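You operate a simulated robot arm through the tools that you are given. There is no shell and no other tool. Be economical: measure what you need, move in short steps, check, and stop when the job is done.

Carry out the task below with a simulated robot arm. There is one attempt and no reset: what you move stays moved.

## Task
Move the white hose from the grey turntable into the open carton.
Fine: free the gold bolt first, turn the hose out from under the clear hood, lay it in the white half; lock the bolt again once it is turned out.

Only the result counts: the job must be done as asked and must still hold three seconds after the hand-in. Knocking over, shifting, dropping, spilling or breaking anything else fails it.

## Robot
A 6-joint arm with a two-finger parallel gripper, fixed in place. Base frame: the origin is at the foot of the arm, x ahead of it, y to its left, z up; the work surface is at about z = 800. Readings come in mm, degrees, newtons and seconds.
With the tool pointing down near the work surface it reaches from about 240 to 640 mm from the base axis. Its first joint turns from -66.0 to 66.0 degrees. Payload 2.7 kg.
Tool frame: the origin (TCP) lies between the finger pads and is the grasp point; the fingertips stand 23 mm ahead of it; z points along the fingers, y is the line along which they close. The gripper opens to 94 mm. The fingers are 38 mm wide and 10 mm thick; the gripper's body (54 by 96 mm) begins 39 mm behind the TCP.
Orientation is told as [roll, pitch, yaw] about the base's x, y, z axes, in that order, counted from this pose: with the fingers straight down and closing along the base's y, the tool's x points along the base's -x, its y along +y and its z along -z.

## Interface
- The arm moves only by the tool arm_command. Its argument "motion" is one flat list of numbers, 7 for each row, row after row: the shift along the base's x, y, z in units of 40 mm (1.0 is 40 mm), then the turn, a rotation vector about the base's x, y, z in units of 8 degrees (1.0 is 8 degrees), then the gripper command, from -1 (fully open) to 1 (shut), values between in proportion. In form: [x, y, z, wx, wy, wz, fingers, x, y, z, wx, wy, wz, fingers, ...]. A call has 1 to 20 rows; each row shifts and turns the commanded pose from where the row before left it. A call with a number of a shift or a turn outside -1 to 1 is refused whole. Rows are played at 5 a second. More than 50 mm and 8.6 degrees between two rows, or a gripper value outside its range, and nothing of the call is played. A pose out of reach is approached as far as the arm can. The call stops where the force on the tool passes 70 N (or 10 N more than at its start, if that is more) or the arm is blocked; 0.2 s more then pass. The fingers move at their own pace (about 45 mm/s each) and stop on an object; they squeeze with about 45 N. The grip force told is the motor's: it shows also when the fingers shut on nothing. Time passes only in rows, and 0.2 s behind the last, so rows that do not move let the fingers close. It gives the time, the measured TCP pose, the force on the tool (base axes), the opening and the grip force at its end, in the units of the frame above (readings bear some noise).
- Cameras (640 x 400 px; columns grow to the right, rows downward): "scene" is fixed at [82.2, -439.6, 1404.6]; the picture's right is [0.68, -0.73, 0.00], its down [-0.41, -0.39, -0.82] and it looks along [0.60, 0.56, -0.57] (base axes); focal length 308 px, centre (320, 200). "wrist" rides on the gripper at [-39, 0, -44] in the tool frame; the picture's right is [0.00, -1.00, 0.00], its down [0.97, 0.00, -0.24] and it looks along [0.24, 0.00, 0.97] (tool axes); focal length 218 px, centre (320, 200). There is no depth. A picture from a camera that has moved, and an enlarged one, comes with that camera's place and axes in the base frame and with its lens.
- get_image(camera): a new picture of that camera. No time passes.
- inspect(camera, box): a new picture of the part [left, top, right, bottom] of that camera's present view, enlarged. No time passes.
- close_job(): hands the job in; it is judged then, once.

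Go step by step. Nothing tells you positions but the pictures and the camera data: compare them with the known pose of the tool, close in by small moves and look again before you grip or let go. The budget is 120 turns and 84 pictures, counting those below and the enlarged ones. Unless the task says otherwise, let go and move clear before handing in, and close with one line.

The tools are called after "Request:" by a JSON object that holds its "api" and its "payload". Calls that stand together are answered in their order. arm_command: Moves the arm, as the interface text tells. Its arguments: {"type":"object","properties":{"motion":{"type":"array","items":{"type":"number"}}},"required":["motion"]} The other tools are called the same way: get_image (camera) takes a picture; inspect (camera, box) takes an enlarged picture of a part of a camera's view; close_job () hands the job in.

At the start:

```text
time_s: 0.0
ee_pos: [416.9, 2.5, 1222.2]
orientation: [0.1, -0.1, 0.0]
wrist_force: [-0.3, -0.5, 0.7]
grip_width: 93.6
gripper_force: 0.1
```

scene: 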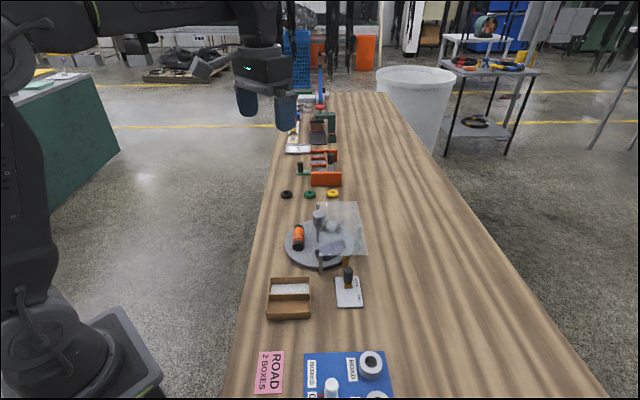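
wrist: 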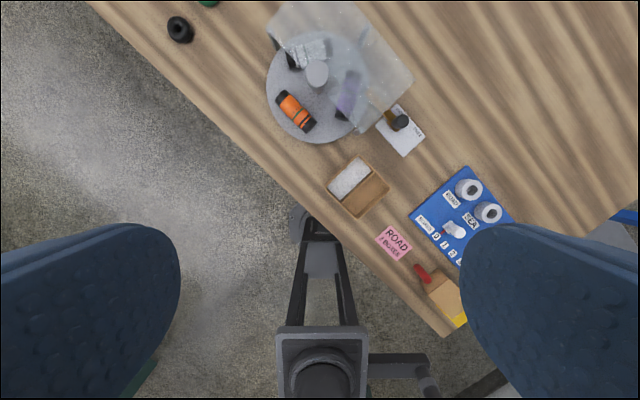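

I see a grey turntable with an orange-and-black item, a clear hood, an open carton with a white half and a small plate with a gold/black bolt nearby. I'll take enlarged views to identify the parts.

Request:
{"api": "inspect", "payload": {"camera": "scene", "box": [250, 180, 410, 330]}}

Request:
{"api": "inspect", "payload": {"camera": "wrist", "box": [240, 0, 460, 220]}}

Request:
{"api": "inspect", "payload": {"camera": "scene", "box": [230, 300, 410, 400]}}

```text
2.67 times, centred on (330, 255) of scene
camera zoom: at [82.2, -439.6, 1404.6], right [0.68, -0.73, 0.0], down [-0.41, -0.39, -0.82], along [0.6, 0.56, -0.57], focal length 822 px, centre (293, 53)
```

zoom: 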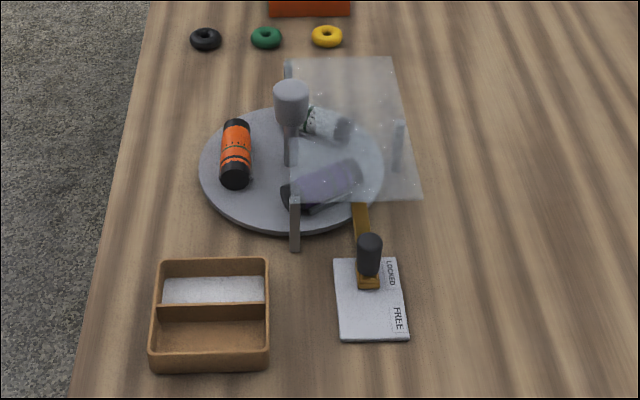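

```text
1.82 times, centred on (350, 110) of wrist
camera zoom: at [454.3, 3.7, 1266.2], right [0.0, -1.0, 0.0], down [-0.97, 0.0, 0.24], along [-0.24, 0.0, -0.97], focal length 397 px, centre (266, 364)
```

zoom: 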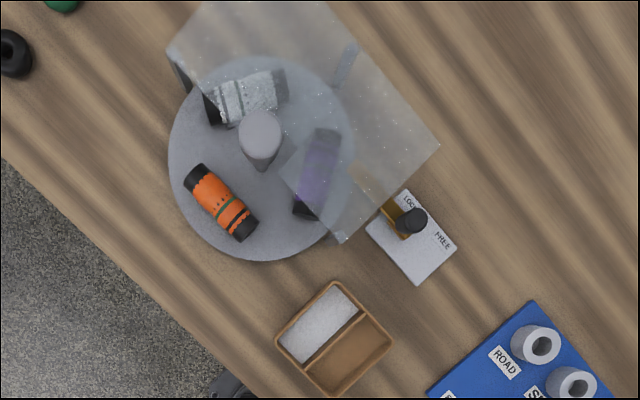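

```text
3.56 times, centred on (320, 350) of scene
camera zoom: at [82.2, -439.6, 1404.6], right [0.68, -0.73, 0.0], down [-0.41, -0.39, -0.82], along [0.6, 0.56, -0.57], focal length 1096 px, centre (320, -333)
```

zoom: 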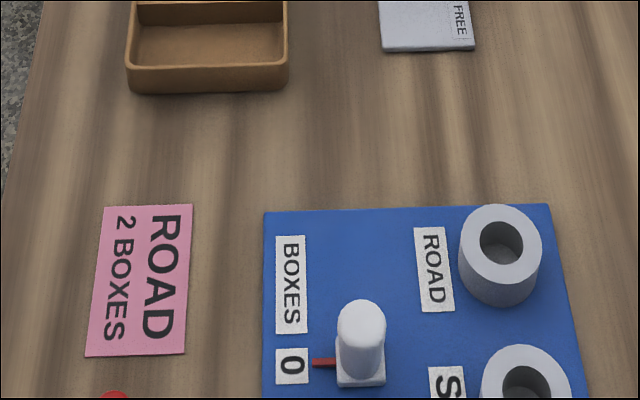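

The white hose lies at about (617, 19), under the hood. The turntable's centre knob is near (560, 8) with its top at z≈908, and the bolt handle is near (501, -144) with its top at z≈846, sitting at LOCKED. I'll go above the bolt with the tool turned 45° and look closer.

Request:
{"api": "arm_command", "payload": {"motion": [0.35, -0.61, -0.92, 0, 0, 0.9375, -1, 0.35, -0.61, -0.92, 0, 0, 0.9375, -1, 0.35, -0.61, -0.92, 0, 0, 0.9375, -1, 0.35, -0.61, -0.92, 0, 0, 0.9375, -1, 0.35, -0.61, -0.92, 0, 0, 0.9375, -1, 0.35, -0.61, -0.92, 0, 0, 0.9375, -1, 0, 0, 0, 0, 0, 0, -1]}}

Request:
{"api": "get_image", "payload": {"camera": "wrist"}}

Request:
{"api": "inspect", "payload": {"camera": "scene", "box": [260, 180, 400, 320]}}

```text
time_s: 1.6
ee_pos: [499.9, -142.9, 1002.2]
orientation: [0.1, -0.1, 44.9]
wrist_force: [0.1, -0.3, -0.7]
grip_width: 94.1
gripper_force: 0.1
```

```text
78 pictures are left
camera wrist: at [526.0, -114.9, 1046.7], right [0.71, -0.71, 0.0], down [-0.69, -0.69, 0.24], along [-0.17, -0.17, -0.97], focal length 218 px, centre (320, 200)
```

wrist: 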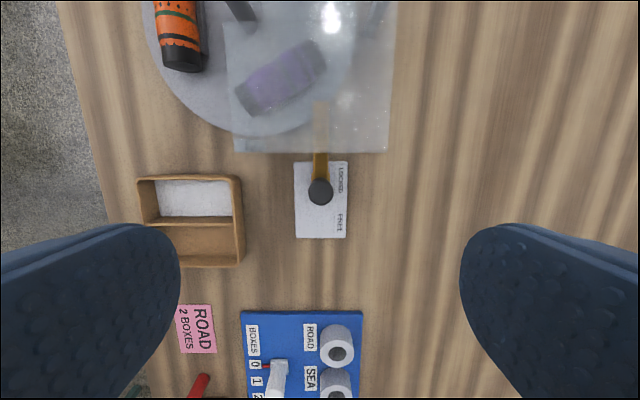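

```text
2.86 times, centred on (330, 250) of scene
camera zoom: at [82.1, -439.6, 1404.6], right [0.68, -0.73, 0.0], down [-0.41, -0.39, -0.82], along [0.6, 0.56, -0.57], focal length 881 px, centre (291, 57)
```

zoom: 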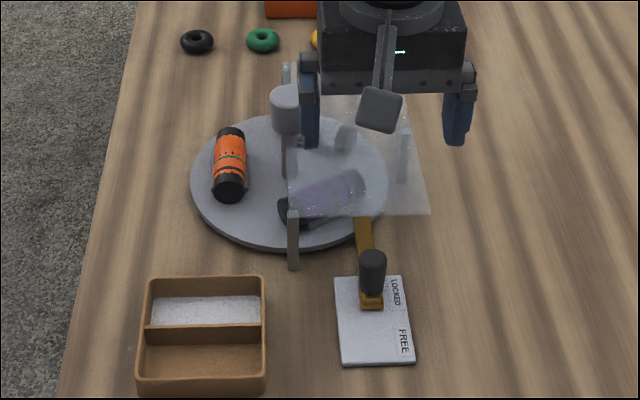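

The tool is centred over the bolt handle, which slides from LOCKED to FREE along about (-1,-1). Before going low beside the hood I'll check what the box on the gripper is.

Request:
{"api": "inspect", "payload": {"camera": "scene", "box": [315, 150, 395, 250]}}

```text
4.00 times, centred on (355, 200) of scene
camera zoom: at [82.1, -439.6, 1404.6], right [0.68, -0.73, 0.0], down [-0.41, -0.39, -0.82], along [0.6, 0.56, -0.57], focal length 1234 px, centre (180, 200)
```

zoom: 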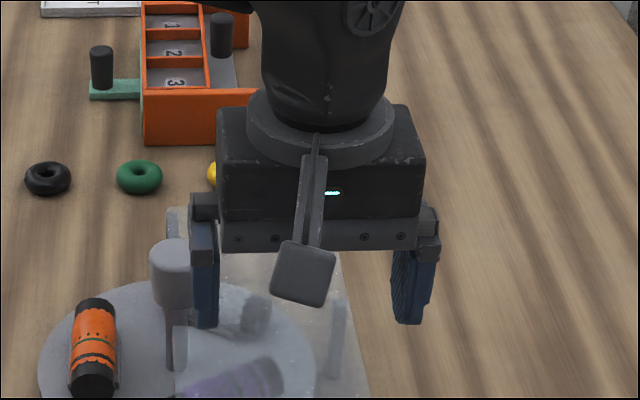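

The box is a small bracket on the side away from the hood, so this yaw is good. I'll narrow the fingers to about 55 mm and go down over the bolt handle in two steps.

Request:
{"api": "arm_command", "payload": {"motion": [-0.02, 0, -0.85, 0, 0, 0, -0.15, 0, 0, -0.85, 0, 0, 0, -0.15, 0, 0, -0.85, 0, 0, 0, -0.15, 0, 0, 0, 0, 0, 0, -0.15]}}

Request:
{"api": "get_image", "payload": {"camera": "wrist"}}

Request:
{"api": "inspect", "payload": {"camera": "scene", "box": [260, 180, 420, 320]}}

```text
time_s: 2.6
ee_pos: [499.5, -140.2, 899.8]
orientation: [0.0, 0.0, 44.9]
wrist_force: [-0.7, -0.7, -0.4]
grip_width: 54.3
gripper_force: 0.2
```

```text
75 pictures are left
camera wrist: at [526.3, -112.7, 943.8], right [0.71, -0.71, 0.0], down [-0.69, -0.69, 0.24], along [-0.17, -0.17, -0.97], focal length 218 px, centre (320, 200)
```

wrist: 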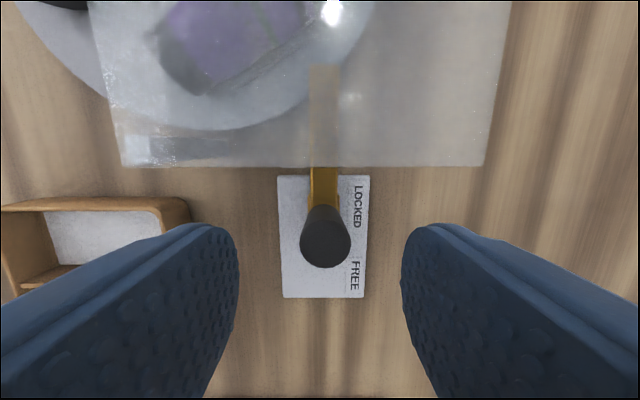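

```text
2.86 times, centred on (340, 250) of scene
camera zoom: at [82.2, -439.6, 1404.6], right [0.68, -0.73, 0.0], down [-0.41, -0.39, -0.82], along [0.6, 0.56, -0.57], focal length 881 px, centre (263, 57)
```

zoom: 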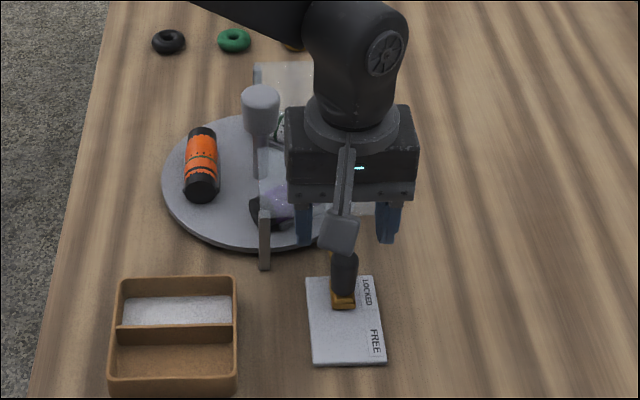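

The handle is at about (498.5, -145), between the fingers. I'll correct a little, go down to z≈836 and close.

Request:
{"api": "arm_command", "payload": {"motion": [-0.02, -0.11, -0.5, 0, 0, 0, -0.15, 0, 0, -0.6, 0, 0, 0, -0.15, 0, 0, -0.5, 0, 0, 0, -0.15, 0, 0, 0, 0, 0, 0, -0.15]}}

Request:
{"api": "get_image", "payload": {"camera": "wrist"}}

Request:
{"api": "inspect", "payload": {"camera": "scene", "box": [260, 180, 420, 320]}}

```text
time_s: 3.6
ee_pos: [499.0, -146.6, 834.8]
orientation: [0.0, -0.1, 44.9]
wrist_force: [1.1, 0.5, -1.1]
grip_width: 54.0
gripper_force: 0.1
```

```text
73 pictures are left
camera wrist: at [525.7, -118.6, 878.4], right [0.71, -0.71, 0.0], down [-0.69, -0.69, 0.24], along [-0.17, -0.17, -0.97], focal length 218 px, centre (320, 200)
```

wrist: 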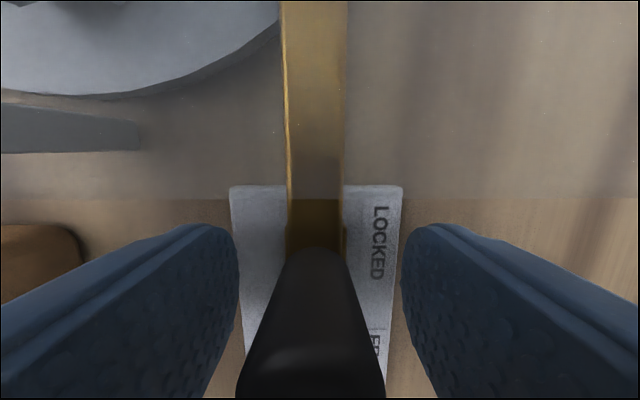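

```text
2.86 times, centred on (340, 250) of scene
camera zoom: at [82.2, -439.6, 1404.6], right [0.68, -0.73, 0.0], down [-0.41, -0.39, -0.82], along [0.6, 0.56, -0.57], focal length 881 px, centre (263, 57)
```

zoom: 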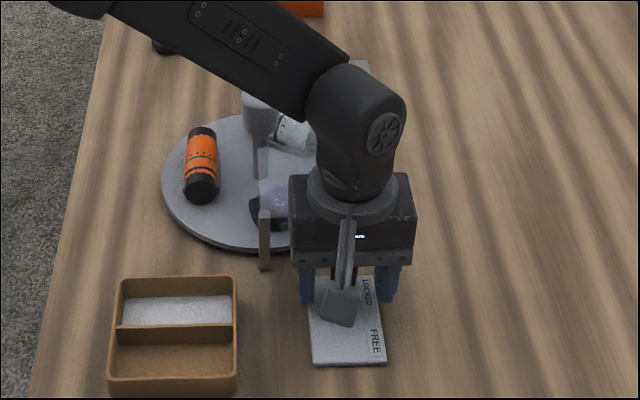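

The handle sits between the pads. I'll close on it.

Request:
{"api": "arm_command", "payload": {"motion": [0, 0, 0, 0, 0, 0, 0.3, 0, 0, 0, 0, 0, 0, 1, 0, 0, 0, 0, 0, 0, 1, 0, 0, 0, 0, 0, 0, 1]}}

```text
time_s: 4.6
ee_pos: [497.6, -144.6, 835.4]
orientation: [0.2, -0.1, 44.9]
wrist_force: [-12.8, 11.6, 5.1]
grip_width: 21.9
gripper_force: 44.9
```

I have gripped the handle at 22 mm width. Next I'll pull toward FREE along (-1,-1) in small steps.

Request:
{"api": "arm_command", "payload": {"motion": [-0.04, 0.04, 0, 0, 0, 0, 1, -0.1, -0.1, 0, 0, 0, 0, 1, -0.1, -0.1, 0, 0, 0, 0, 1, -0.1, -0.1, 0, 0, 0, 0, 1, -0.1, -0.1, 0, 0, 0, 0, 1, 0, 0, 0, 0, 0, 0, 1]}}

Request:
{"api": "get_image", "payload": {"camera": "wrist"}}

```text
time_s: 6.0
ee_pos: [481.9, -161.8, 836.1]
orientation: [-0.1, -0.1, 44.9]
wrist_force: [2.9, -3.0, -19.6]
grip_width: 21.6
gripper_force: 45.3
```

```text
71 pictures are left
camera wrist: at [507.9, -134.4, 878.4], right [0.7, -0.71, 0.0], down [-0.69, -0.68, 0.24], along [-0.17, -0.17, -0.97], focal length 218 px, centre (320, 200)
```

wrist: 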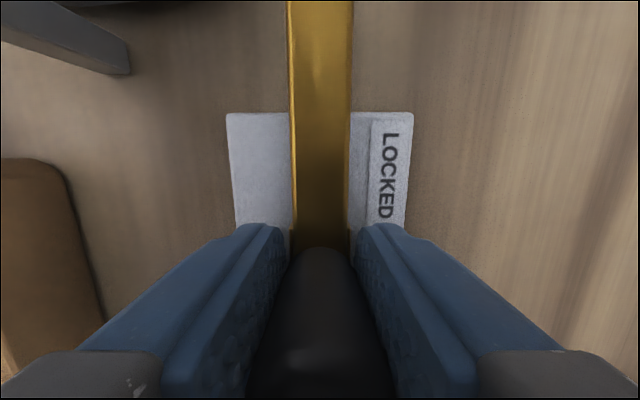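

It slid 23 mm freely. I'll continue toward FREE.

Request:
{"api": "arm_command", "payload": {"motion": [-0.09, -0.09, -0.01, 0, 0, 0, 1, -0.09, -0.09, -0.01, 0, 0, 0, 1, -0.09, -0.09, 0, 0, 0, 0, 1, -0.09, -0.09, 0, 0, 0, 0, 1, 0, 0, 0, 0, 0, 0, 1]}}

Request:
{"api": "get_image", "payload": {"camera": "wrist"}}

Request:
{"api": "inspect", "payload": {"camera": "scene", "box": [260, 180, 420, 320]}}

```text
time_s: 7.2
ee_pos: [469.0, -174.3, 835.1]
orientation: [-0.3, -0.1, 45.0]
wrist_force: [25.3, 9.2, -25.3]
grip_width: 21.7
gripper_force: 44.6
```

```text
70 pictures are left
camera wrist: at [495.7, -146.3, 878.6], right [0.71, -0.71, 0.0], down [-0.69, -0.69, 0.24], along [-0.16, -0.17, -0.97], focal length 218 px, centre (320, 200)
```

wrist: 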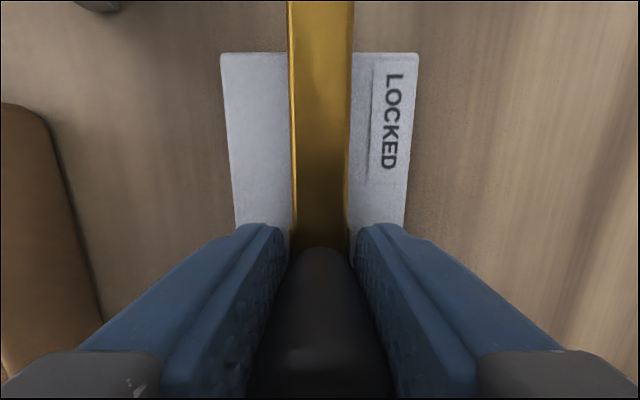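

```text
2.86 times, centred on (340, 250) of scene
camera zoom: at [83.2, -439.5, 1404.6], right [0.68, -0.73, 0.0], down [-0.42, -0.39, -0.82], along [0.6, 0.56, -0.57], focal length 881 px, centre (263, 57)
```

zoom: 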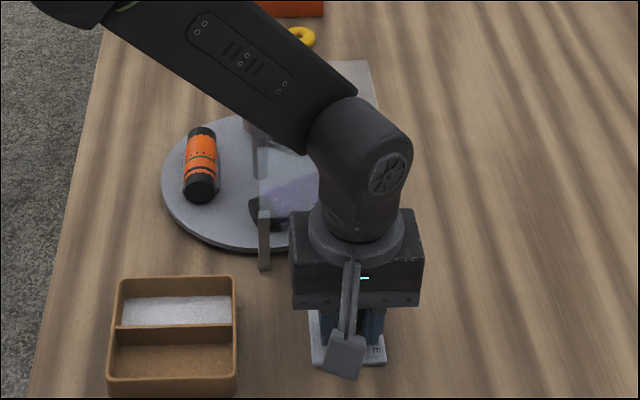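

The resistance shows the end stop, 40 mm from LOCKED. I'll ease off, open only partly, rise and check the bolt.

Request:
{"api": "arm_command", "payload": {"motion": [0.03, 0.03, 0.01, 0, 0, 0, 1, 0, 0, 0, 0, 0, 0, -0.15, 0, 0, 0, 0, 0, 0, -0.15, 0, 0, 0, 0, 0, 0, -0.15, 0, 0, 0.7, 0, 0, 0, -0.15, 0, 0, 0.9, 0, 0, 0, -0.15, 0, 0, 0.9, 0, 0, 0, -0.15, 0, 0, 0.9, 0, 0, 0, -0.15, 0, 0, 0, 0, 0, 0, -0.15]}}

Request:
{"api": "get_image", "payload": {"camera": "wrist"}}

Request:
{"api": "inspect", "payload": {"camera": "scene", "box": [260, 180, 420, 320]}}

```text
time_s: 9.2
ee_pos: [468.6, -175.4, 971.7]
orientation: [-0.1, -0.1, 44.9]
wrist_force: [-0.3, 0.0, -0.1]
grip_width: 54.1
gripper_force: 0.0
```

```text
68 pictures are left
camera wrist: at [495.2, -147.0, 1015.6], right [0.71, -0.71, 0.0], down [-0.69, -0.69, 0.24], along [-0.17, -0.17, -0.97], focal length 218 px, centre (320, 200)
```

wrist: 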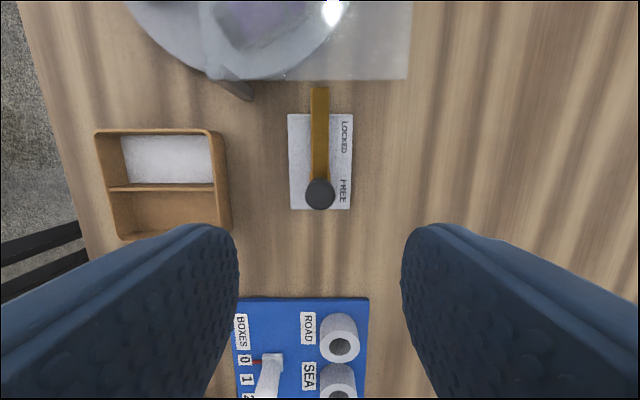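

```text
2.86 times, centred on (340, 250) of scene
camera zoom: at [82.1, -439.6, 1404.6], right [0.68, -0.73, 0.0], down [-0.41, -0.39, -0.82], along [0.6, 0.56, -0.57], focal length 881 px, centre (263, 57)
```

zoom: 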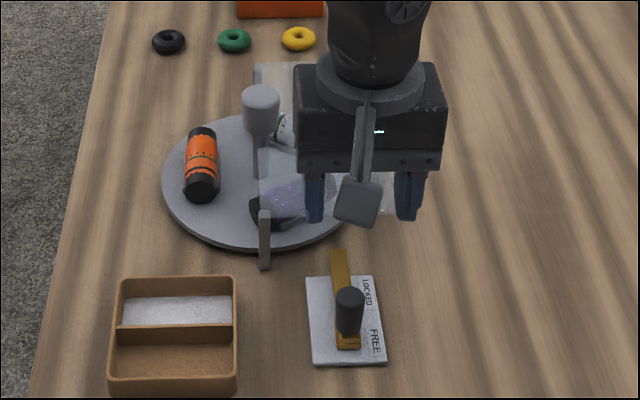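

The bolt is clearly at FREE. Now I'll go above the turntable knob at about (561, 8), starting at yaw -60 so that I can turn 120° counter-clockwise.

Request:
{"api": "arm_command", "payload": {"motion": [0.165, 0.3275, 0.05, 0, 0, -0.9375, -0.5, 0.165, 0.3275, 0.05, 0, 0, -0.9375, -0.5, 0.165, 0.3275, 0.05, 0, 0, -0.9375, -0.5, 0.165, 0.3275, 0.05, 0, 0, -0.9375, -0.5, 0.165, 0.3275, 0.05, 0, 0, -0.9375, -0.5, 0.165, 0.3275, 0.05, 0, 0, -0.9375, -0.5, 0.165, 0.3275, 0.05, 0, 0, -0.9375, -0.5, 0.165, 0.3275, 0.05, 0, 0, -0.9375, -0.5, 0.165, 0.3275, 0.05, 0, 0, -0.9375, -0.5, 0.165, 0.3275, 0.05, 0, 0, -0.9375, -0.5, 0.165, 0.3275, 0.05, 0, 0, -0.9375, -0.5, 0.165, 0.3275, 0.05, 0, 0, -0.9375, -0.5, 0.165, 0.3275, 0.05, 0, 0, -0.9375, -0.5, 0.165, 0.3275, 0.05, 0, 0, -0.9375, -0.5, 0, 0, 0, 0, 0, 0, -0.5]}}

Request:
{"api": "get_image", "payload": {"camera": "wrist"}}

Request:
{"api": "inspect", "payload": {"camera": "scene", "box": [240, 150, 400, 290]}}

```text
time_s: 12.4
ee_pos: [559.8, 8.1, 999.6]
orientation: [0.0, -0.1, -60.1]
wrist_force: [-0.2, -0.3, 0.0]
grip_width: 70.6
gripper_force: 0.1
```

```text
66 pictures are left
camera wrist: at [578.3, -25.5, 1043.5], right [-0.87, -0.5, 0.0], down [-0.48, 0.84, 0.24], along [-0.12, 0.21, -0.97], focal length 218 px, centre (320, 200)
```

wrist: 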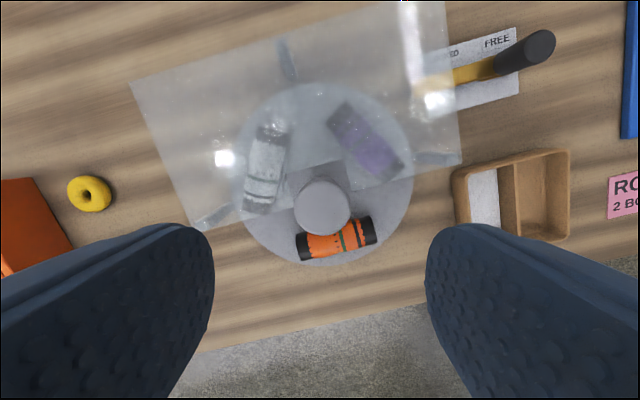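

```text
2.86 times, centred on (320, 220) of scene
camera zoom: at [82.2, -439.6, 1404.6], right [0.68, -0.73, 0.0], down [-0.41, -0.39, -0.82], along [0.6, 0.56, -0.57], focal length 881 px, centre (320, 143)
```

zoom: 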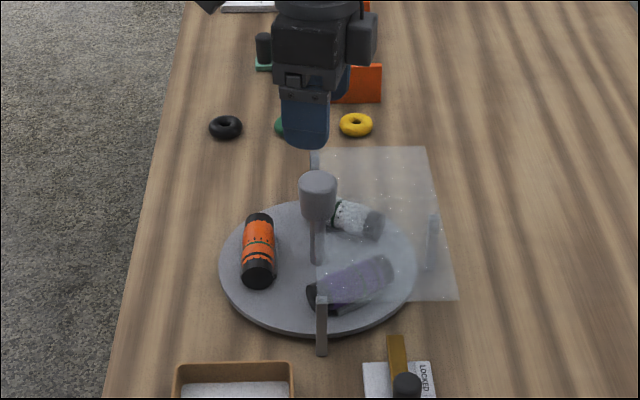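

The knob is centred between the fingers at about (558, 8). I'll go down to z≈898 so that the tips stay above the hood (z≈866).

Request:
{"api": "arm_command", "payload": {"motion": [-0.03, 0, -0.7, 0, 0, 0, -0.5, 0, 0, -0.7, 0, 0, 0, -0.5, 0, 0, -0.6, 0, 0, 0, -0.5, 0, 0, -0.35, 0, 0, 0, -0.5, 0, 0, -0.19, 0, 0, 0, -0.5, 0, 0, 0, 0, 0, 0, -0.5]}}

Request:
{"api": "get_image", "payload": {"camera": "wrist"}}

Request:
{"api": "inspect", "payload": {"camera": "scene", "box": [260, 180, 380, 285]}}

```text
time_s: 13.8
ee_pos: [560.0, 9.3, 897.4]
orientation: [0.0, -0.1, -60.1]
wrist_force: [0.4, 0.8, 0.3]
grip_width: 70.3
gripper_force: 0.0
```

```text
64 pictures are left
camera wrist: at [577.4, -24.7, 941.2], right [-0.87, -0.5, 0.0], down [-0.48, 0.84, 0.24], along [-0.12, 0.21, -0.97], focal length 218 px, centre (320, 200)
```

wrist: 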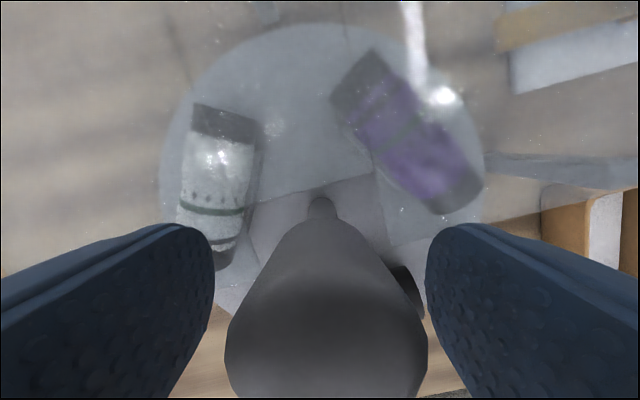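

```text
3.81 times, centred on (320, 232) of scene
camera zoom: at [82.2, -439.6, 1404.6], right [0.68, -0.73, 0.0], down [-0.41, -0.39, -0.82], along [0.6, 0.56, -0.57], focal length 1175 px, centre (320, 76)
```

zoom: 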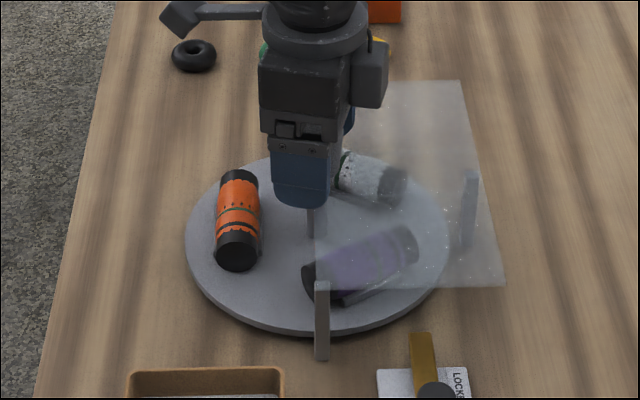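

The knob is between the pads and the fingers are clear of the hood. I'll close and turn a small test step.

Request:
{"api": "arm_command", "payload": {"motion": [0, 0, 0, 0, 0, 0, 1, 0, 0, 0, 0, 0, 0, 1, 0, 0, 0, 0, 0, 0, 1, 0, 0, 0, 0, 0, 0, 1]}}

```text
time_s: 14.8
ee_pos: [557.5, 7.8, 897.1]
orientation: [-0.1, 0.0, -60.2]
wrist_force: [-12.3, -6.3, 3.4]
grip_width: 35.8
gripper_force: 45.2
```

Request:
{"api": "arm_command", "payload": {"motion": [-0.05, -0.03, 0, 0, 0, 0, 1, 0, 0, 0, 0, 0, 0.7, 1, 0, 0, 0, 0, 0, 0.9, 1, 0, 0, 0, 0, 0, 0.9, 1, 0, 0, 0, 0, 0, 0, 1]}}

Request:
{"api": "inspect", "payload": {"camera": "scene", "box": [260, 180, 380, 285]}}

```text
time_s: 16.0
ee_pos: [558.0, 6.9, 897.1]
orientation: [0.1, -0.1, -40.1]
wrist_force: [5.0, 1.8, -4.0]
grip_width: 35.6
gripper_force: 44.6
```

```text
3.81 times, centred on (320, 232) of scene
camera zoom: at [82.4, -439.5, 1404.6], right [0.68, -0.73, 0.0], down [-0.41, -0.39, -0.82], along [0.6, 0.56, -0.57], focal length 1175 px, centre (320, 76)
```

zoom: 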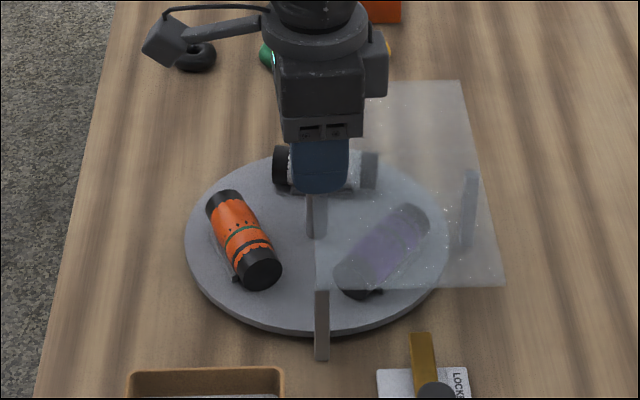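

The turntable turns with the knob and the white hose is coming out. I'll turn another ~100° to reach 120° in total.

Request:
{"api": "arm_command", "payload": {"motion": [0, 0, 0, 0, 0, 0.9, 1, 0, 0, 0, 0, 0, 0.95, 1, 0, 0, 0, 0, 0, 0.95, 1, 0, 0, 0, 0, 0, 0.95, 1, 0, 0, 0, 0, 0, 0.95, 1, 0, 0, 0, 0, 0, 0.95, 1, 0, 0, 0, 0, 0, 0.95, 1, 0, 0, 0, 0, 0, 0.95, 1, 0, 0, 0, 0, 0, 0.95, 1, 0, 0, 0, 0, 0, 0.95, 1, 0, 0, 0, 0, 0, 0.95, 1, 0, 0, 0, 0, 0, 0.95, 1, 0, 0, 0, 0, 0, 0.95, 1, 0, 0, 0, 0, 0, 0.2, 1, 0, 0, 0, 0, 0, 0, 1]}}

Request:
{"api": "inspect", "payload": {"camera": "scene", "box": [260, 180, 380, 285]}}

Request:
{"api": "get_image", "payload": {"camera": "wrist"}}

```text
time_s: 19.2
ee_pos: [558.9, 6.6, 897.6]
orientation: [-0.1, -0.1, 59.9]
wrist_force: [19.9, -11.3, -4.6]
grip_width: 35.8
gripper_force: 45.3
```

```text
3.81 times, centred on (320, 232) of scene
camera zoom: at [82.8, -439.9, 1404.5], right [0.68, -0.73, 0.0], down [-0.42, -0.39, -0.82], along [0.6, 0.56, -0.57], focal length 1175 px, centre (320, 76)
```

zoom: 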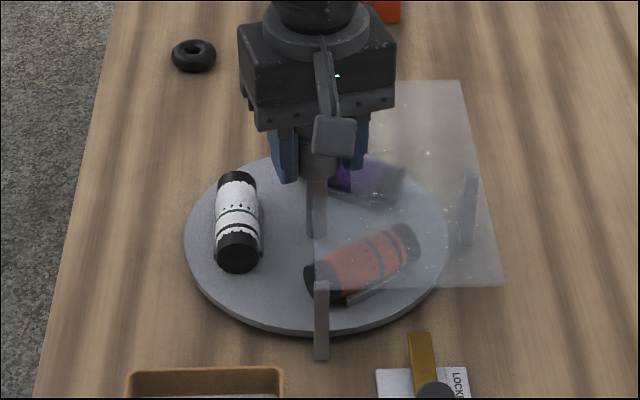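

```text
60 pictures are left
camera wrist: at [576.5, 40.2, 941.2], right [0.87, -0.5, 0.0], down [-0.49, -0.84, 0.24], along [-0.12, -0.21, -0.97], focal length 218 px, centre (320, 200)
```

wrist: 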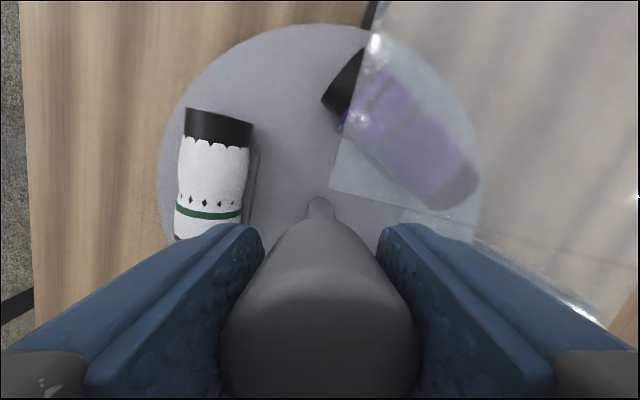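

The white hose is now exactly where the orange one was, which makes 120° turned. I'll release, rise and go back to the bolt at yaw 45.

Request:
{"api": "arm_command", "payload": {"motion": [0.05, -0.03, 0, 0, 0, 0, 1, 0, 0, 0, 0, 0, 0, -0.5, 0, 0, 0, 0, 0, 0, -0.5, 0, 0, 0, 0, 0, 0, -0.5, 0, 0, 0.8, 0, 0, 0, -0.5, 0, 0, 0.9, 0, 0, 0, -0.5, 0, 0, 0.8, 0, 0, 0, -0.5, 0, 0, 0, 0, 0, 0, -0.5]}}

Request:
{"api": "inspect", "payload": {"camera": "scene", "box": [260, 180, 380, 285]}}

Request:
{"api": "get_image", "payload": {"camera": "wrist"}}

```text
time_s: 21.0
ee_pos: [558.8, 7.5, 995.0]
orientation: [-0.1, -0.1, 59.9]
wrist_force: [0.8, -0.2, 0.3]
grip_width: 70.4
gripper_force: 0.1
```

```text
3.81 times, centred on (320, 232) of scene
camera zoom: at [82.1, -439.6, 1404.6], right [0.68, -0.73, 0.0], down [-0.41, -0.39, -0.82], along [0.6, 0.56, -0.57], focal length 1175 px, centre (320, 76)
```

zoom: 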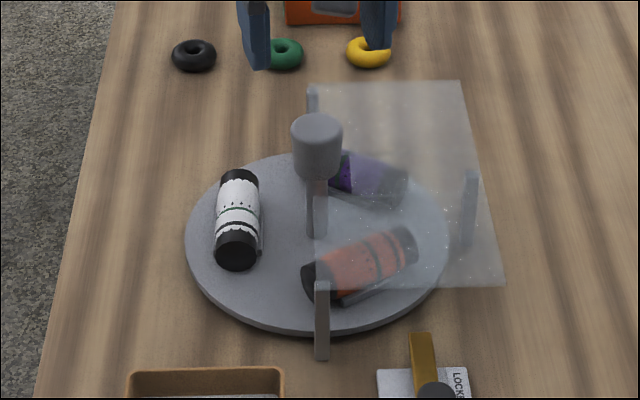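

```text
58 pictures are left
camera wrist: at [577.3, 40.9, 1039.6], right [0.86, -0.5, 0.0], down [-0.49, -0.84, 0.24], along [-0.12, -0.21, -0.97], focal length 218 px, centre (320, 200)
```

wrist: 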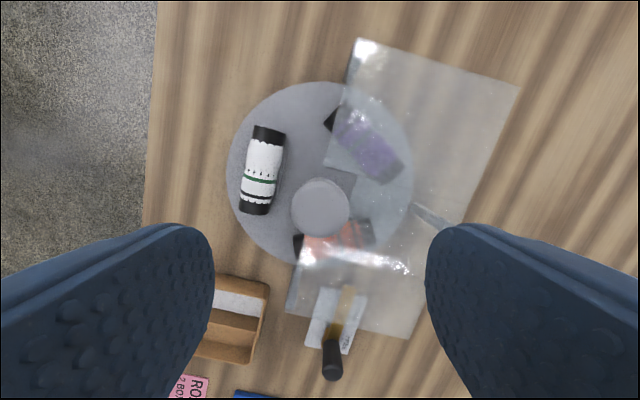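

White stays put. Now I'll go back over the bolt handle at about (469, -174).

Request:
{"api": "arm_command", "payload": {"motion": [-0.374, -0.758, 0, 0, 0, -0.3125, -0.15, -0.374, -0.758, 0, 0, 0, -0.3125, -0.15, -0.374, -0.758, 0, 0, 0, -0.3125, -0.15, -0.374, -0.758, 0, 0, 0, -0.3125, -0.15, -0.374, -0.758, 0, 0, 0, -0.3125, -0.15, -0.374, -0.758, 0, 0, 0, -0.3125, -0.15, 0, 0, -0.8, 0, 0, 0, -0.15, 0, 0, -0.9, 0, 0, 0, -0.15, 0, 0, -0.6, 0, 0, 0, -0.15, 0, 0, 0, 0, 0, 0, -0.15]}}

Request:
{"api": "get_image", "payload": {"camera": "wrist"}}

```text
time_s: 23.2
ee_pos: [468.3, -175.4, 905.9]
orientation: [0.0, -0.1, 44.8]
wrist_force: [0.7, -0.4, 0.6]
grip_width: 54.1
gripper_force: 0.0
```

```text
57 pictures are left
camera wrist: at [494.6, -147.3, 950.5], right [0.71, -0.71, 0.0], down [-0.69, -0.69, 0.24], along [-0.17, -0.17, -0.97], focal length 218 px, centre (320, 200)
```

wrist: 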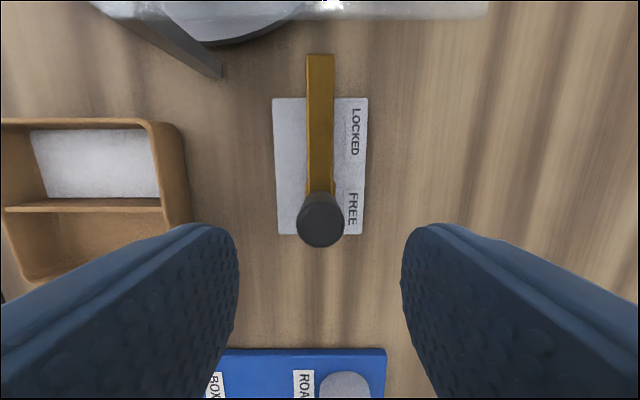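

The handle is centred. I'll go down to z≈836, close and push toward LOCKED in steps.

Request:
{"api": "arm_command", "payload": {"motion": [0.02, 0.02, -0.6, 0, 0, 0, -0.15, 0, 0, -0.6, 0, 0, 0, -0.15, 0, 0, -0.55, 0, 0, 0, -0.15, 0, 0, 0, 0, 0, 0, 1, 0, 0, 0, 0, 0, 0, 1, 0, 0, 0, 0, 0, 0, 1, 0, 0, 0, 0, 0, 0, 1]}}

```text
time_s: 24.8
ee_pos: [468.3, -175.1, 836.4]
orientation: [0.1, -0.1, 44.7]
wrist_force: [-4.0, 4.1, -0.5]
grip_width: 22.0
gripper_force: 45.2
```

Request:
{"api": "arm_command", "payload": {"motion": [0.1, 0.1, 0, 0, 0, 0, 1, 0.1, 0.1, 0, 0, 0, 0, 1, 0.1, 0.1, 0, 0, 0, 0, 1, 0.1, 0.1, 0, 0, 0, 0, 1, 0.1, 0.1, 0, 0, 0, 0, 1, 0, 0, 0, 0, 0, 0, 1]}}

```text
time_s: 26.2
ee_pos: [490.0, -153.3, 835.6]
orientation: [0.1, 0.0, 44.9]
wrist_force: [-16.9, 16.8, 16.0]
grip_width: 22.1
gripper_force: 45.0
```

It has moved 31 mm so far. I'll relieve the side force and push the remaining ~11 mm.

Request:
{"api": "arm_command", "payload": {"motion": [-0.04, 0.04, -0.02, 0, 0, 0, 1, 0.07, 0.07, 0, 0, 0, 0, 1, 0.07, 0.07, 0, 0, 0, 0, 1, 0.07, 0.07, 0, 0, 0, 0, 1, 0, 0, 0, 0, 0, 0, 1]}}

Request:
{"api": "get_image", "payload": {"camera": "wrist"}}

```text
time_s: 27.4
ee_pos: [497.3, -146.6, 835.2]
orientation: [-0.2, 0.0, 44.6]
wrist_force: [-7.2, -9.1, 21.3]
grip_width: 21.7
gripper_force: 44.8
```

```text
56 pictures are left
camera wrist: at [523.8, -118.5, 879.9], right [0.7, -0.71, 0.0], down [-0.69, -0.68, 0.24], along [-0.17, -0.17, -0.97], focal length 218 px, centre (320, 200)
```

wrist: 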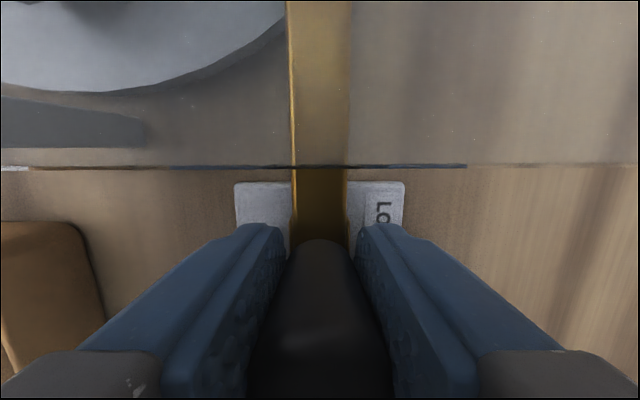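

Resistance is starting near the locked position. I'll push a few mm more to confirm the end stop.

Request:
{"api": "arm_command", "payload": {"motion": [0.03, 0.03, -0.02, 0, 0, 0, 1, 0.03, 0.03, 0, 0, 0, 0, 1, 0, 0, 0, 0, 0, 0, 1]}}

```text
time_s: 28.2
ee_pos: [498.1, -144.5, 833.9]
orientation: [0.0, 0.0, 44.7]
wrist_force: [-16.4, -24.4, 22.7]
grip_width: 21.9
gripper_force: 45.2
```

It is on the stop now. I'll ease off, release, rise and check.

Request:
{"api": "arm_command", "payload": {"motion": [-0.04, -0.04, 0, 0, 0, 0, 1, 0, 0, 0, 0, 0, 0, -0.15, 0, 0, 0, 0, 0, 0, -0.15, 0, 0, 0, 0, 0, 0, -0.15, 0, 0, 0.7, 0, 0, 0, -0.15, 0, 0, 0.9, 0, 0, 0, -0.15, 0, 0, 0.9, 0, 0, 0, -0.15, 0, 0, 0.9, 0, 0, 0, -0.15, 0, 0, 0.9, 0, 0, 0, -0.15, 0, 0, 0, 0, 0, 0, -0.15]}}

Request:
{"api": "get_image", "payload": {"camera": "wrist"}}

Request:
{"api": "inspect", "payload": {"camera": "scene", "box": [260, 180, 400, 320]}}

```text
time_s: 30.4
ee_pos: [497.6, -145.7, 1004.1]
orientation: [0.1, 0.0, 44.9]
wrist_force: [0.2, -0.8, 0.2]
grip_width: 54.3
gripper_force: 0.0
```

```text
55 pictures are left
camera wrist: at [524.4, -117.5, 1049.6], right [0.71, -0.71, 0.0], down [-0.69, -0.69, 0.24], along [-0.17, -0.17, -0.97], focal length 218 px, centre (320, 200)
```

wrist: 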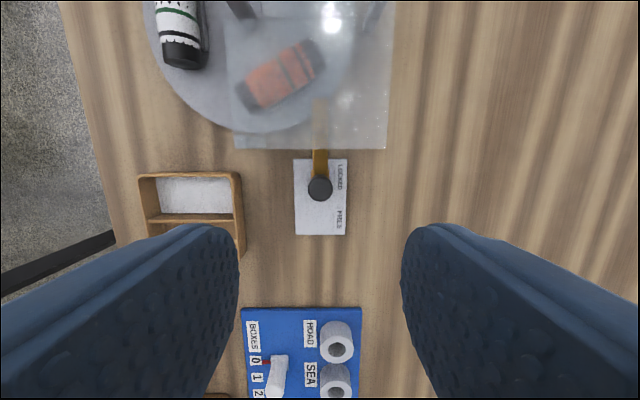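

```text
2.86 times, centred on (330, 250) of scene
camera zoom: at [82.1, -439.6, 1404.6], right [0.68, -0.73, 0.0], down [-0.41, -0.39, -0.82], along [0.6, 0.56, -0.57], focal length 881 px, centre (291, 57)
```

zoom: 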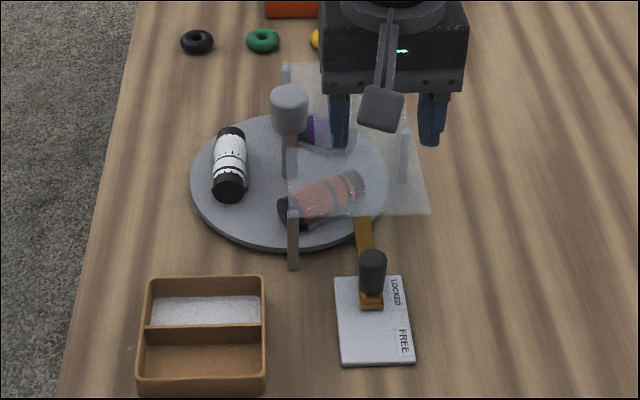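

The bolt is back at LOCKED with the white hose turned out. Next I'll move over the white hose to measure it, because the knob head beside it may be tight against the gripper body.

Request:
{"api": "arm_command", "payload": {"motion": [0.09, 0.96, 0, 0, 0, 0, -0.15, 0.09, 0.96, 0, 0, 0, 0, -0.15, 0.09, 0.96, 0, 0, 0, 0, -0.15, 0.09, 0.96, 0, 0, 0, 0, -0.15, 0.09, 0.96, 0, 0, 0, 0, -0.15, 0, 0, 0, 0, 0, 0, -0.15]}}

Request:
{"api": "get_image", "payload": {"camera": "wrist"}}

Request:
{"api": "inspect", "payload": {"camera": "scene", "box": [280, 190, 350, 260]}}

```text
time_s: 31.8
ee_pos: [517.2, 48.8, 1006.5]
orientation: [0.0, -0.2, 44.8]
wrist_force: [-0.3, 0.4, 0.2]
grip_width: 54.0
gripper_force: 0.0
```

```text
53 pictures are left
camera wrist: at [542.6, 75.3, 1051.2], right [0.7, -0.71, 0.0], down [-0.69, -0.68, 0.24], along [-0.17, -0.17, -0.97], focal length 218 px, centre (320, 200)
```

wrist: 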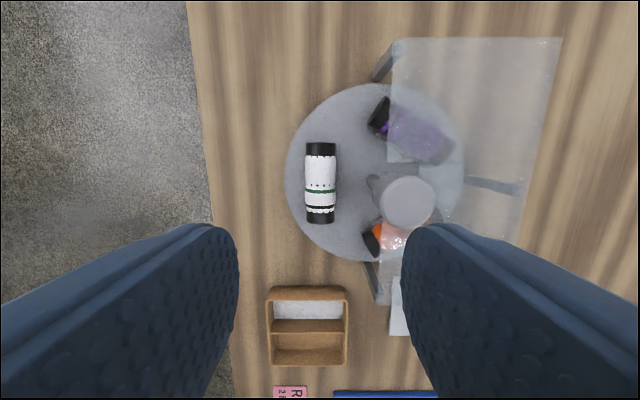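

```text
5.71 times, centred on (315, 225) of scene
camera zoom: at [82.2, -439.6, 1404.6], right [0.68, -0.73, 0.0], down [-0.41, -0.39, -0.82], along [0.6, 0.56, -0.57], focal length 1762 px, centre (349, 57)
```

zoom: 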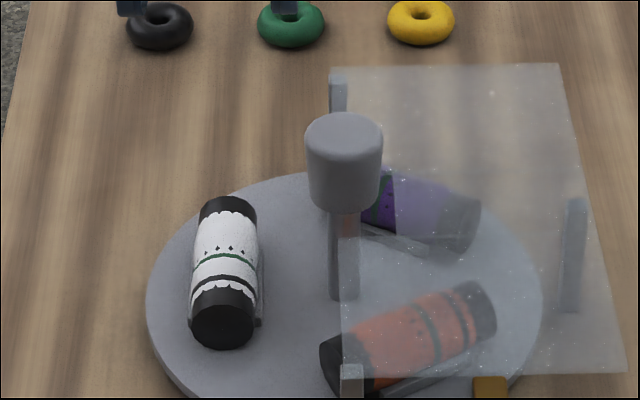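

The hose axis lies right under the tool and the knob head's near edge is about 41 mm from it, against 48 mm for the gripper body. I'll need a tilt of about 12° away from the knob. First I'll measure the carton's white half from close up.

Request:
{"api": "arm_command", "payload": {"motion": [-0.71, -0.594, -0.33, 0, 0, 0, -0.15, -0.71, -0.594, -0.33, 0, 0, 0, -0.15, -0.71, -0.594, -0.33, 0, 0, 0, -0.15, -0.71, -0.594, -0.33, 0, 0, 0, -0.15, -0.71, -0.594, -0.33, 0, 0, 0, -0.15, 0, 0, 0, 0, 0, 0, -0.15]}}

Request:
{"api": "get_image", "payload": {"camera": "wrist"}}

Request:
{"api": "inspect", "payload": {"camera": "scene", "box": [250, 260, 330, 330]}}

```text
time_s: 33.2
ee_pos: [375.9, -71.2, 942.6]
orientation: [0.1, -0.1, 44.9]
wrist_force: [0.0, 0.1, -0.4]
grip_width: 54.5
gripper_force: 0.1
```

```text
51 pictures are left
camera wrist: at [402.4, -43.9, 985.7], right [0.71, -0.71, 0.0], down [-0.69, -0.69, 0.24], along [-0.17, -0.17, -0.97], focal length 218 px, centre (320, 200)
```

wrist: 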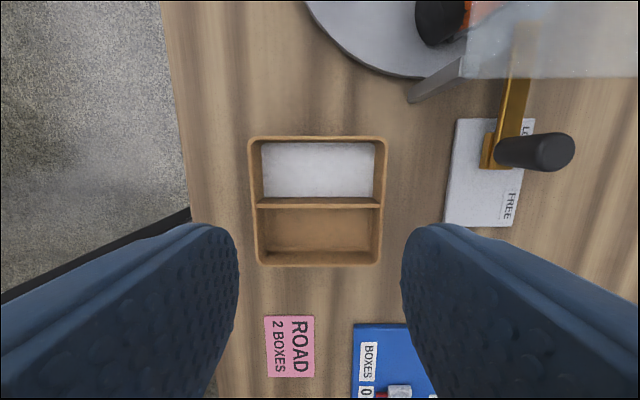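

```text
5.71 times, centred on (290, 295) of scene
camera zoom: at [82.1, -439.6, 1404.6], right [0.68, -0.73, 0.0], down [-0.41, -0.39, -0.82], along [0.6, 0.56, -0.57], focal length 1762 px, centre (491, -343)
```

zoom: 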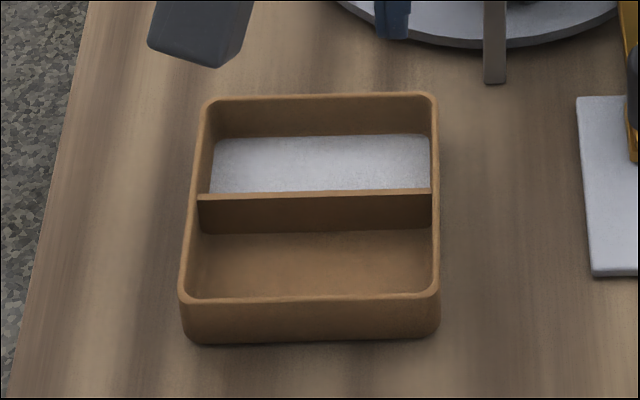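

The white half measures about 91 × 45 mm with walls ~22 mm high. The hose is about 78 mm long and 31 mm thick, so I'll hold it near its top with the fingertips just past its middle. I'll go back above it, tilt 12° away from the knob and descend part way.

Request:
{"api": "arm_command", "payload": {"motion": [0.694, 0.614, 0.1, 0, 0, 0, 0.02, 0.694, 0.614, 0.1, 0, 0, 0, 0.02, 0.694, 0.614, 0.1, 0, 0, 0, 0.02, 0.694, 0.614, 0.1, 0, 0, 0, 0.02, 0.694, 0.614, 0.1, 0, 0, 0, 0.02, 0, 0, 0, -0.53, -0.53, 0, 0.02, 0, 0, 0, -0.53, -0.53, 0, 0.02, 0, 0, -0.6, 0, 0, 0, 0.02, 0, 0, -0.6, 0, 0, 0, 0.02, 0, 0, -0.6, 0, 0, 0, 0.02, 0, 0, 0, 0, 0, 0, 0.02]}}

Request:
{"api": "get_image", "payload": {"camera": "wrist"}}

Request:
{"api": "inspect", "payload": {"camera": "scene", "box": [270, 180, 350, 260]}}

```text
time_s: 35.6
ee_pos: [512.7, 52.0, 889.5]
orientation: [-12.1, -0.1, 45.0]
wrist_force: [-0.4, 0.3, -0.5]
grip_width: 46.0
gripper_force: 0.0
```

```text
49 pictures are left
camera wrist: at [533.4, 86.1, 931.4], right [0.69, -0.69, 0.21], down [-0.72, -0.65, 0.23], along [-0.03, -0.31, -0.95], focal length 218 px, centre (320, 200)
```

wrist: 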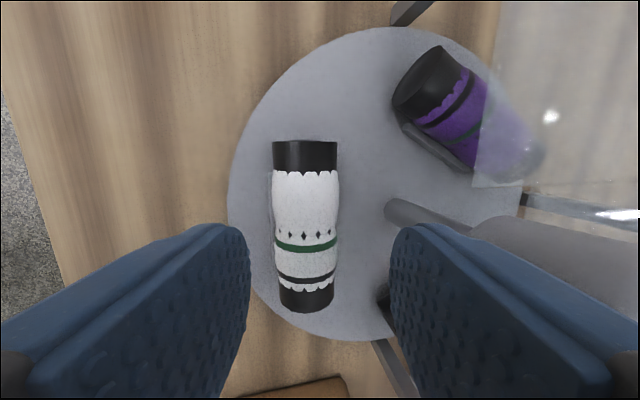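

```text
5.00 times, centred on (310, 220) of scene
camera zoom: at [82.2, -439.6, 1404.6], right [0.68, -0.73, 0.0], down [-0.41, -0.39, -0.82], along [0.6, 0.56, -0.57], focal length 1542 px, centre (370, 100)
```

zoom: 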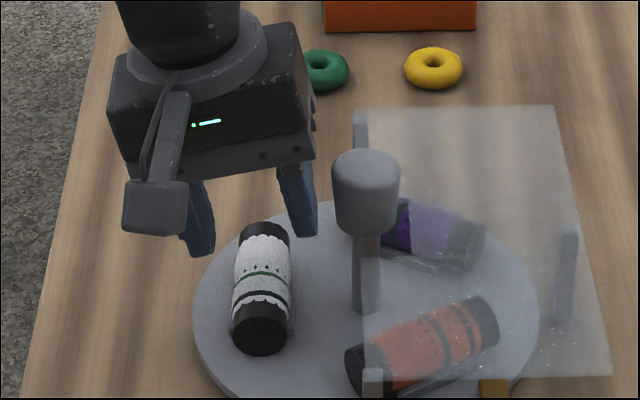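

The hose appears where I predicted, at about (517, 49, 826). I'll go down a further ~44 mm and look before gripping.

Request:
{"api": "arm_command", "payload": {"motion": [0.02, -0.01, -0.4, 0, 0, 0, 0.02, 0, 0, -0.4, 0, 0, 0, 0.02, 0, 0, -0.3, 0, 0, 0, 0.02, 0, 0, 0, 0, 0, 0, 0.02]}}

Request:
{"api": "get_image", "payload": {"camera": "wrist"}}

Request:
{"api": "inspect", "payload": {"camera": "scene", "box": [270, 180, 350, 260]}}

```text
time_s: 36.6
ee_pos: [514.5, 50.3, 844.2]
orientation: [-12.1, -0.1, 44.9]
wrist_force: [-0.4, 0.9, 0.1]
grip_width: 46.1
gripper_force: 0.1
```

```text
47 pictures are left
camera wrist: at [533.5, 85.3, 887.0], right [0.69, -0.69, 0.21], down [-0.72, -0.65, 0.23], along [-0.03, -0.31, -0.95], focal length 218 px, centre (320, 200)
```

wrist: 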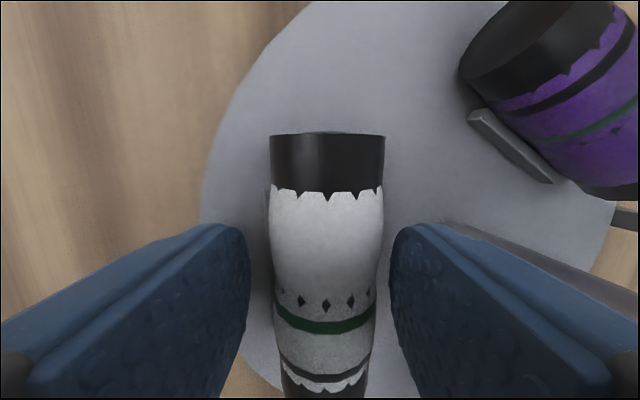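

```text
5.00 times, centred on (310, 220) of scene
camera zoom: at [82.2, -439.6, 1404.6], right [0.68, -0.73, 0.0], down [-0.41, -0.39, -0.82], along [0.6, 0.56, -0.57], focal length 1542 px, centre (370, 100)
```

zoom: 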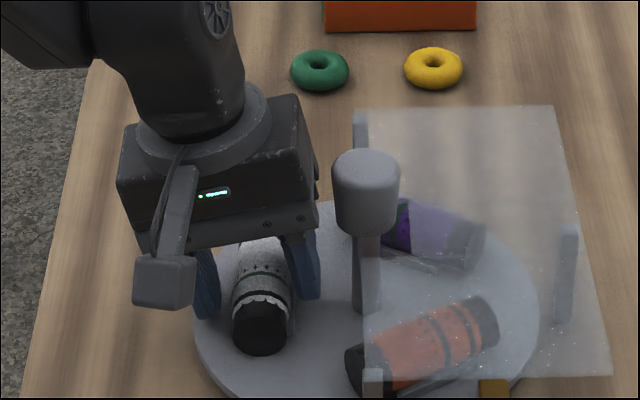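

The hose is centred between the fingers with the body clear of the knob. I'll close on it.

Request:
{"api": "arm_command", "payload": {"motion": [0, 0, 0, 0, 0, 0, 0.5, 0, 0, 0, 0, 0, 0, 1, 0, 0, 0, 0, 0, 0, 1, 0, 0, 0, 0, 0, 0, 1]}}

Request:
{"api": "inspect", "payload": {"camera": "scene", "box": [270, 180, 350, 260]}}

```text
time_s: 37.6
ee_pos: [513.2, 52.1, 844.7]
orientation: [-11.9, 0.1, 44.9]
wrist_force: [-13.1, 10.1, 2.0]
grip_width: 33.3
gripper_force: 44.7
```

```text
5.00 times, centred on (310, 220) of scene
camera zoom: at [81.8, -439.4, 1404.7], right [0.68, -0.73, 0.0], down [-0.41, -0.39, -0.82], along [0.6, 0.56, -0.57], focal length 1542 px, centre (370, 100)
```

zoom: 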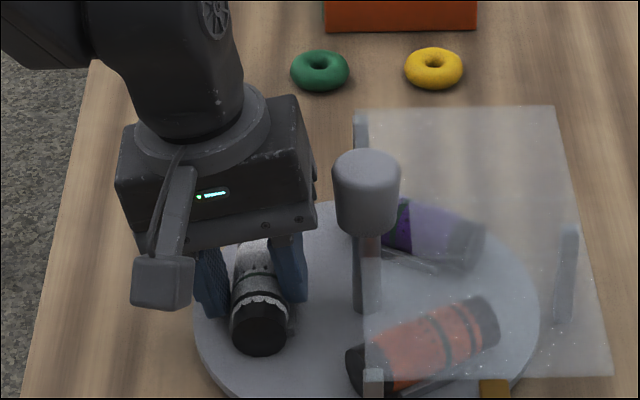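

I have gripped it at 33.3 mm. I'll lift slowly and check that the hold is firm.

Request:
{"api": "arm_command", "payload": {"motion": [-0.03, 0.03, 0.1, 0, 0, 0, 1, 0, 0, 0.2, 0, 0, 0, 1, 0, 0, 0.4, 0, 0, 0, 1, 0, 0, 0.5, 0, 0, 0, 1, 0, 0, 0, 0, 0, 0, 1]}}

Request:
{"api": "inspect", "payload": {"camera": "scene", "box": [260, 150, 360, 260]}}

Request:
{"api": "get_image", "payload": {"camera": "wrist"}}

```text
time_s: 38.8
ee_pos: [511.5, 53.0, 891.9]
orientation: [-12.1, -0.1, 44.9]
wrist_force: [0.2, -0.3, -0.4]
grip_width: 28.6
gripper_force: 44.8
```

```text
3.64 times, centred on (310, 205) of scene
camera zoom: at [82.2, -439.6, 1404.6], right [0.68, -0.73, 0.0], down [-0.41, -0.39, -0.82], along [0.6, 0.56, -0.57], focal length 1121 px, centre (356, 182)
```

zoom: 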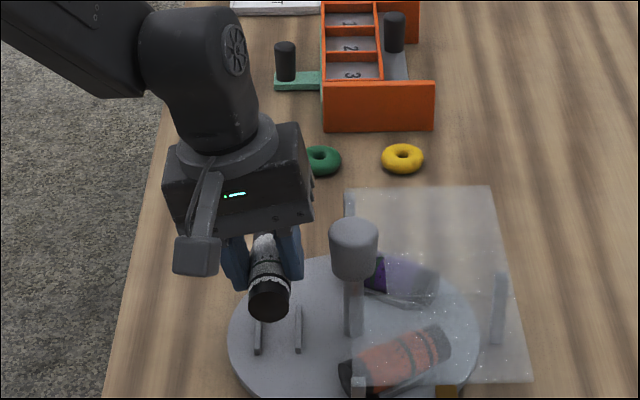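

```text
43 pictures are left
camera wrist: at [531.6, 87.0, 934.8], right [0.69, -0.69, 0.21], down [-0.72, -0.65, 0.23], along [-0.03, -0.31, -0.95], focal length 218 px, centre (320, 200)
```

wrist: 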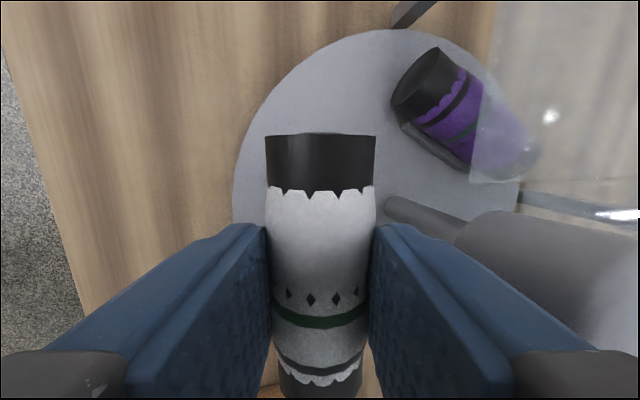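

The hose is off its cradle, but the width fell to 28.6 mm. I'll look closer to check that it is not slipping.

Request:
{"api": "arm_command", "payload": {"motion": [0, 0, 0, 0, 0, 0, 1, 0, 0, 0, 0, 0, 0, 1, 0, 0, 0, 0, 0, 0, 1]}}

Request:
{"api": "inspect", "payload": {"camera": "scene", "box": [300, 190, 350, 250]}}

```text
time_s: 39.6
ee_pos: [511.3, 53.1, 891.7]
orientation: [-12.1, 0.0, 44.9]
wrist_force: [0.0, -1.1, -0.1]
grip_width: 28.7
gripper_force: 45.0
```

```text
6.67 times, centred on (325, 220) of scene
camera zoom: at [82.2, -439.6, 1404.6], right [0.68, -0.73, 0.0], down [-0.41, -0.39, -0.82], along [0.6, 0.56, -0.57], focal length 2056 px, centre (287, 67)
```

zoom: 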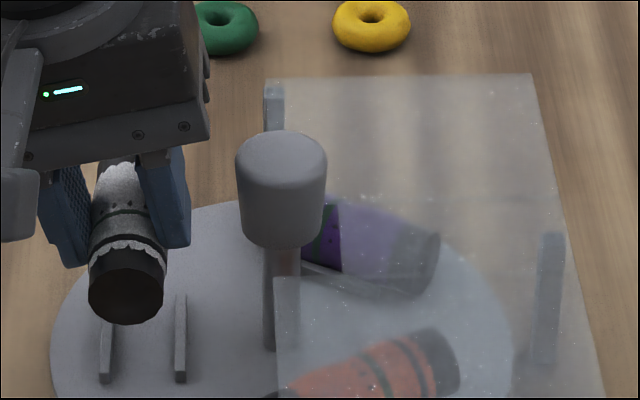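

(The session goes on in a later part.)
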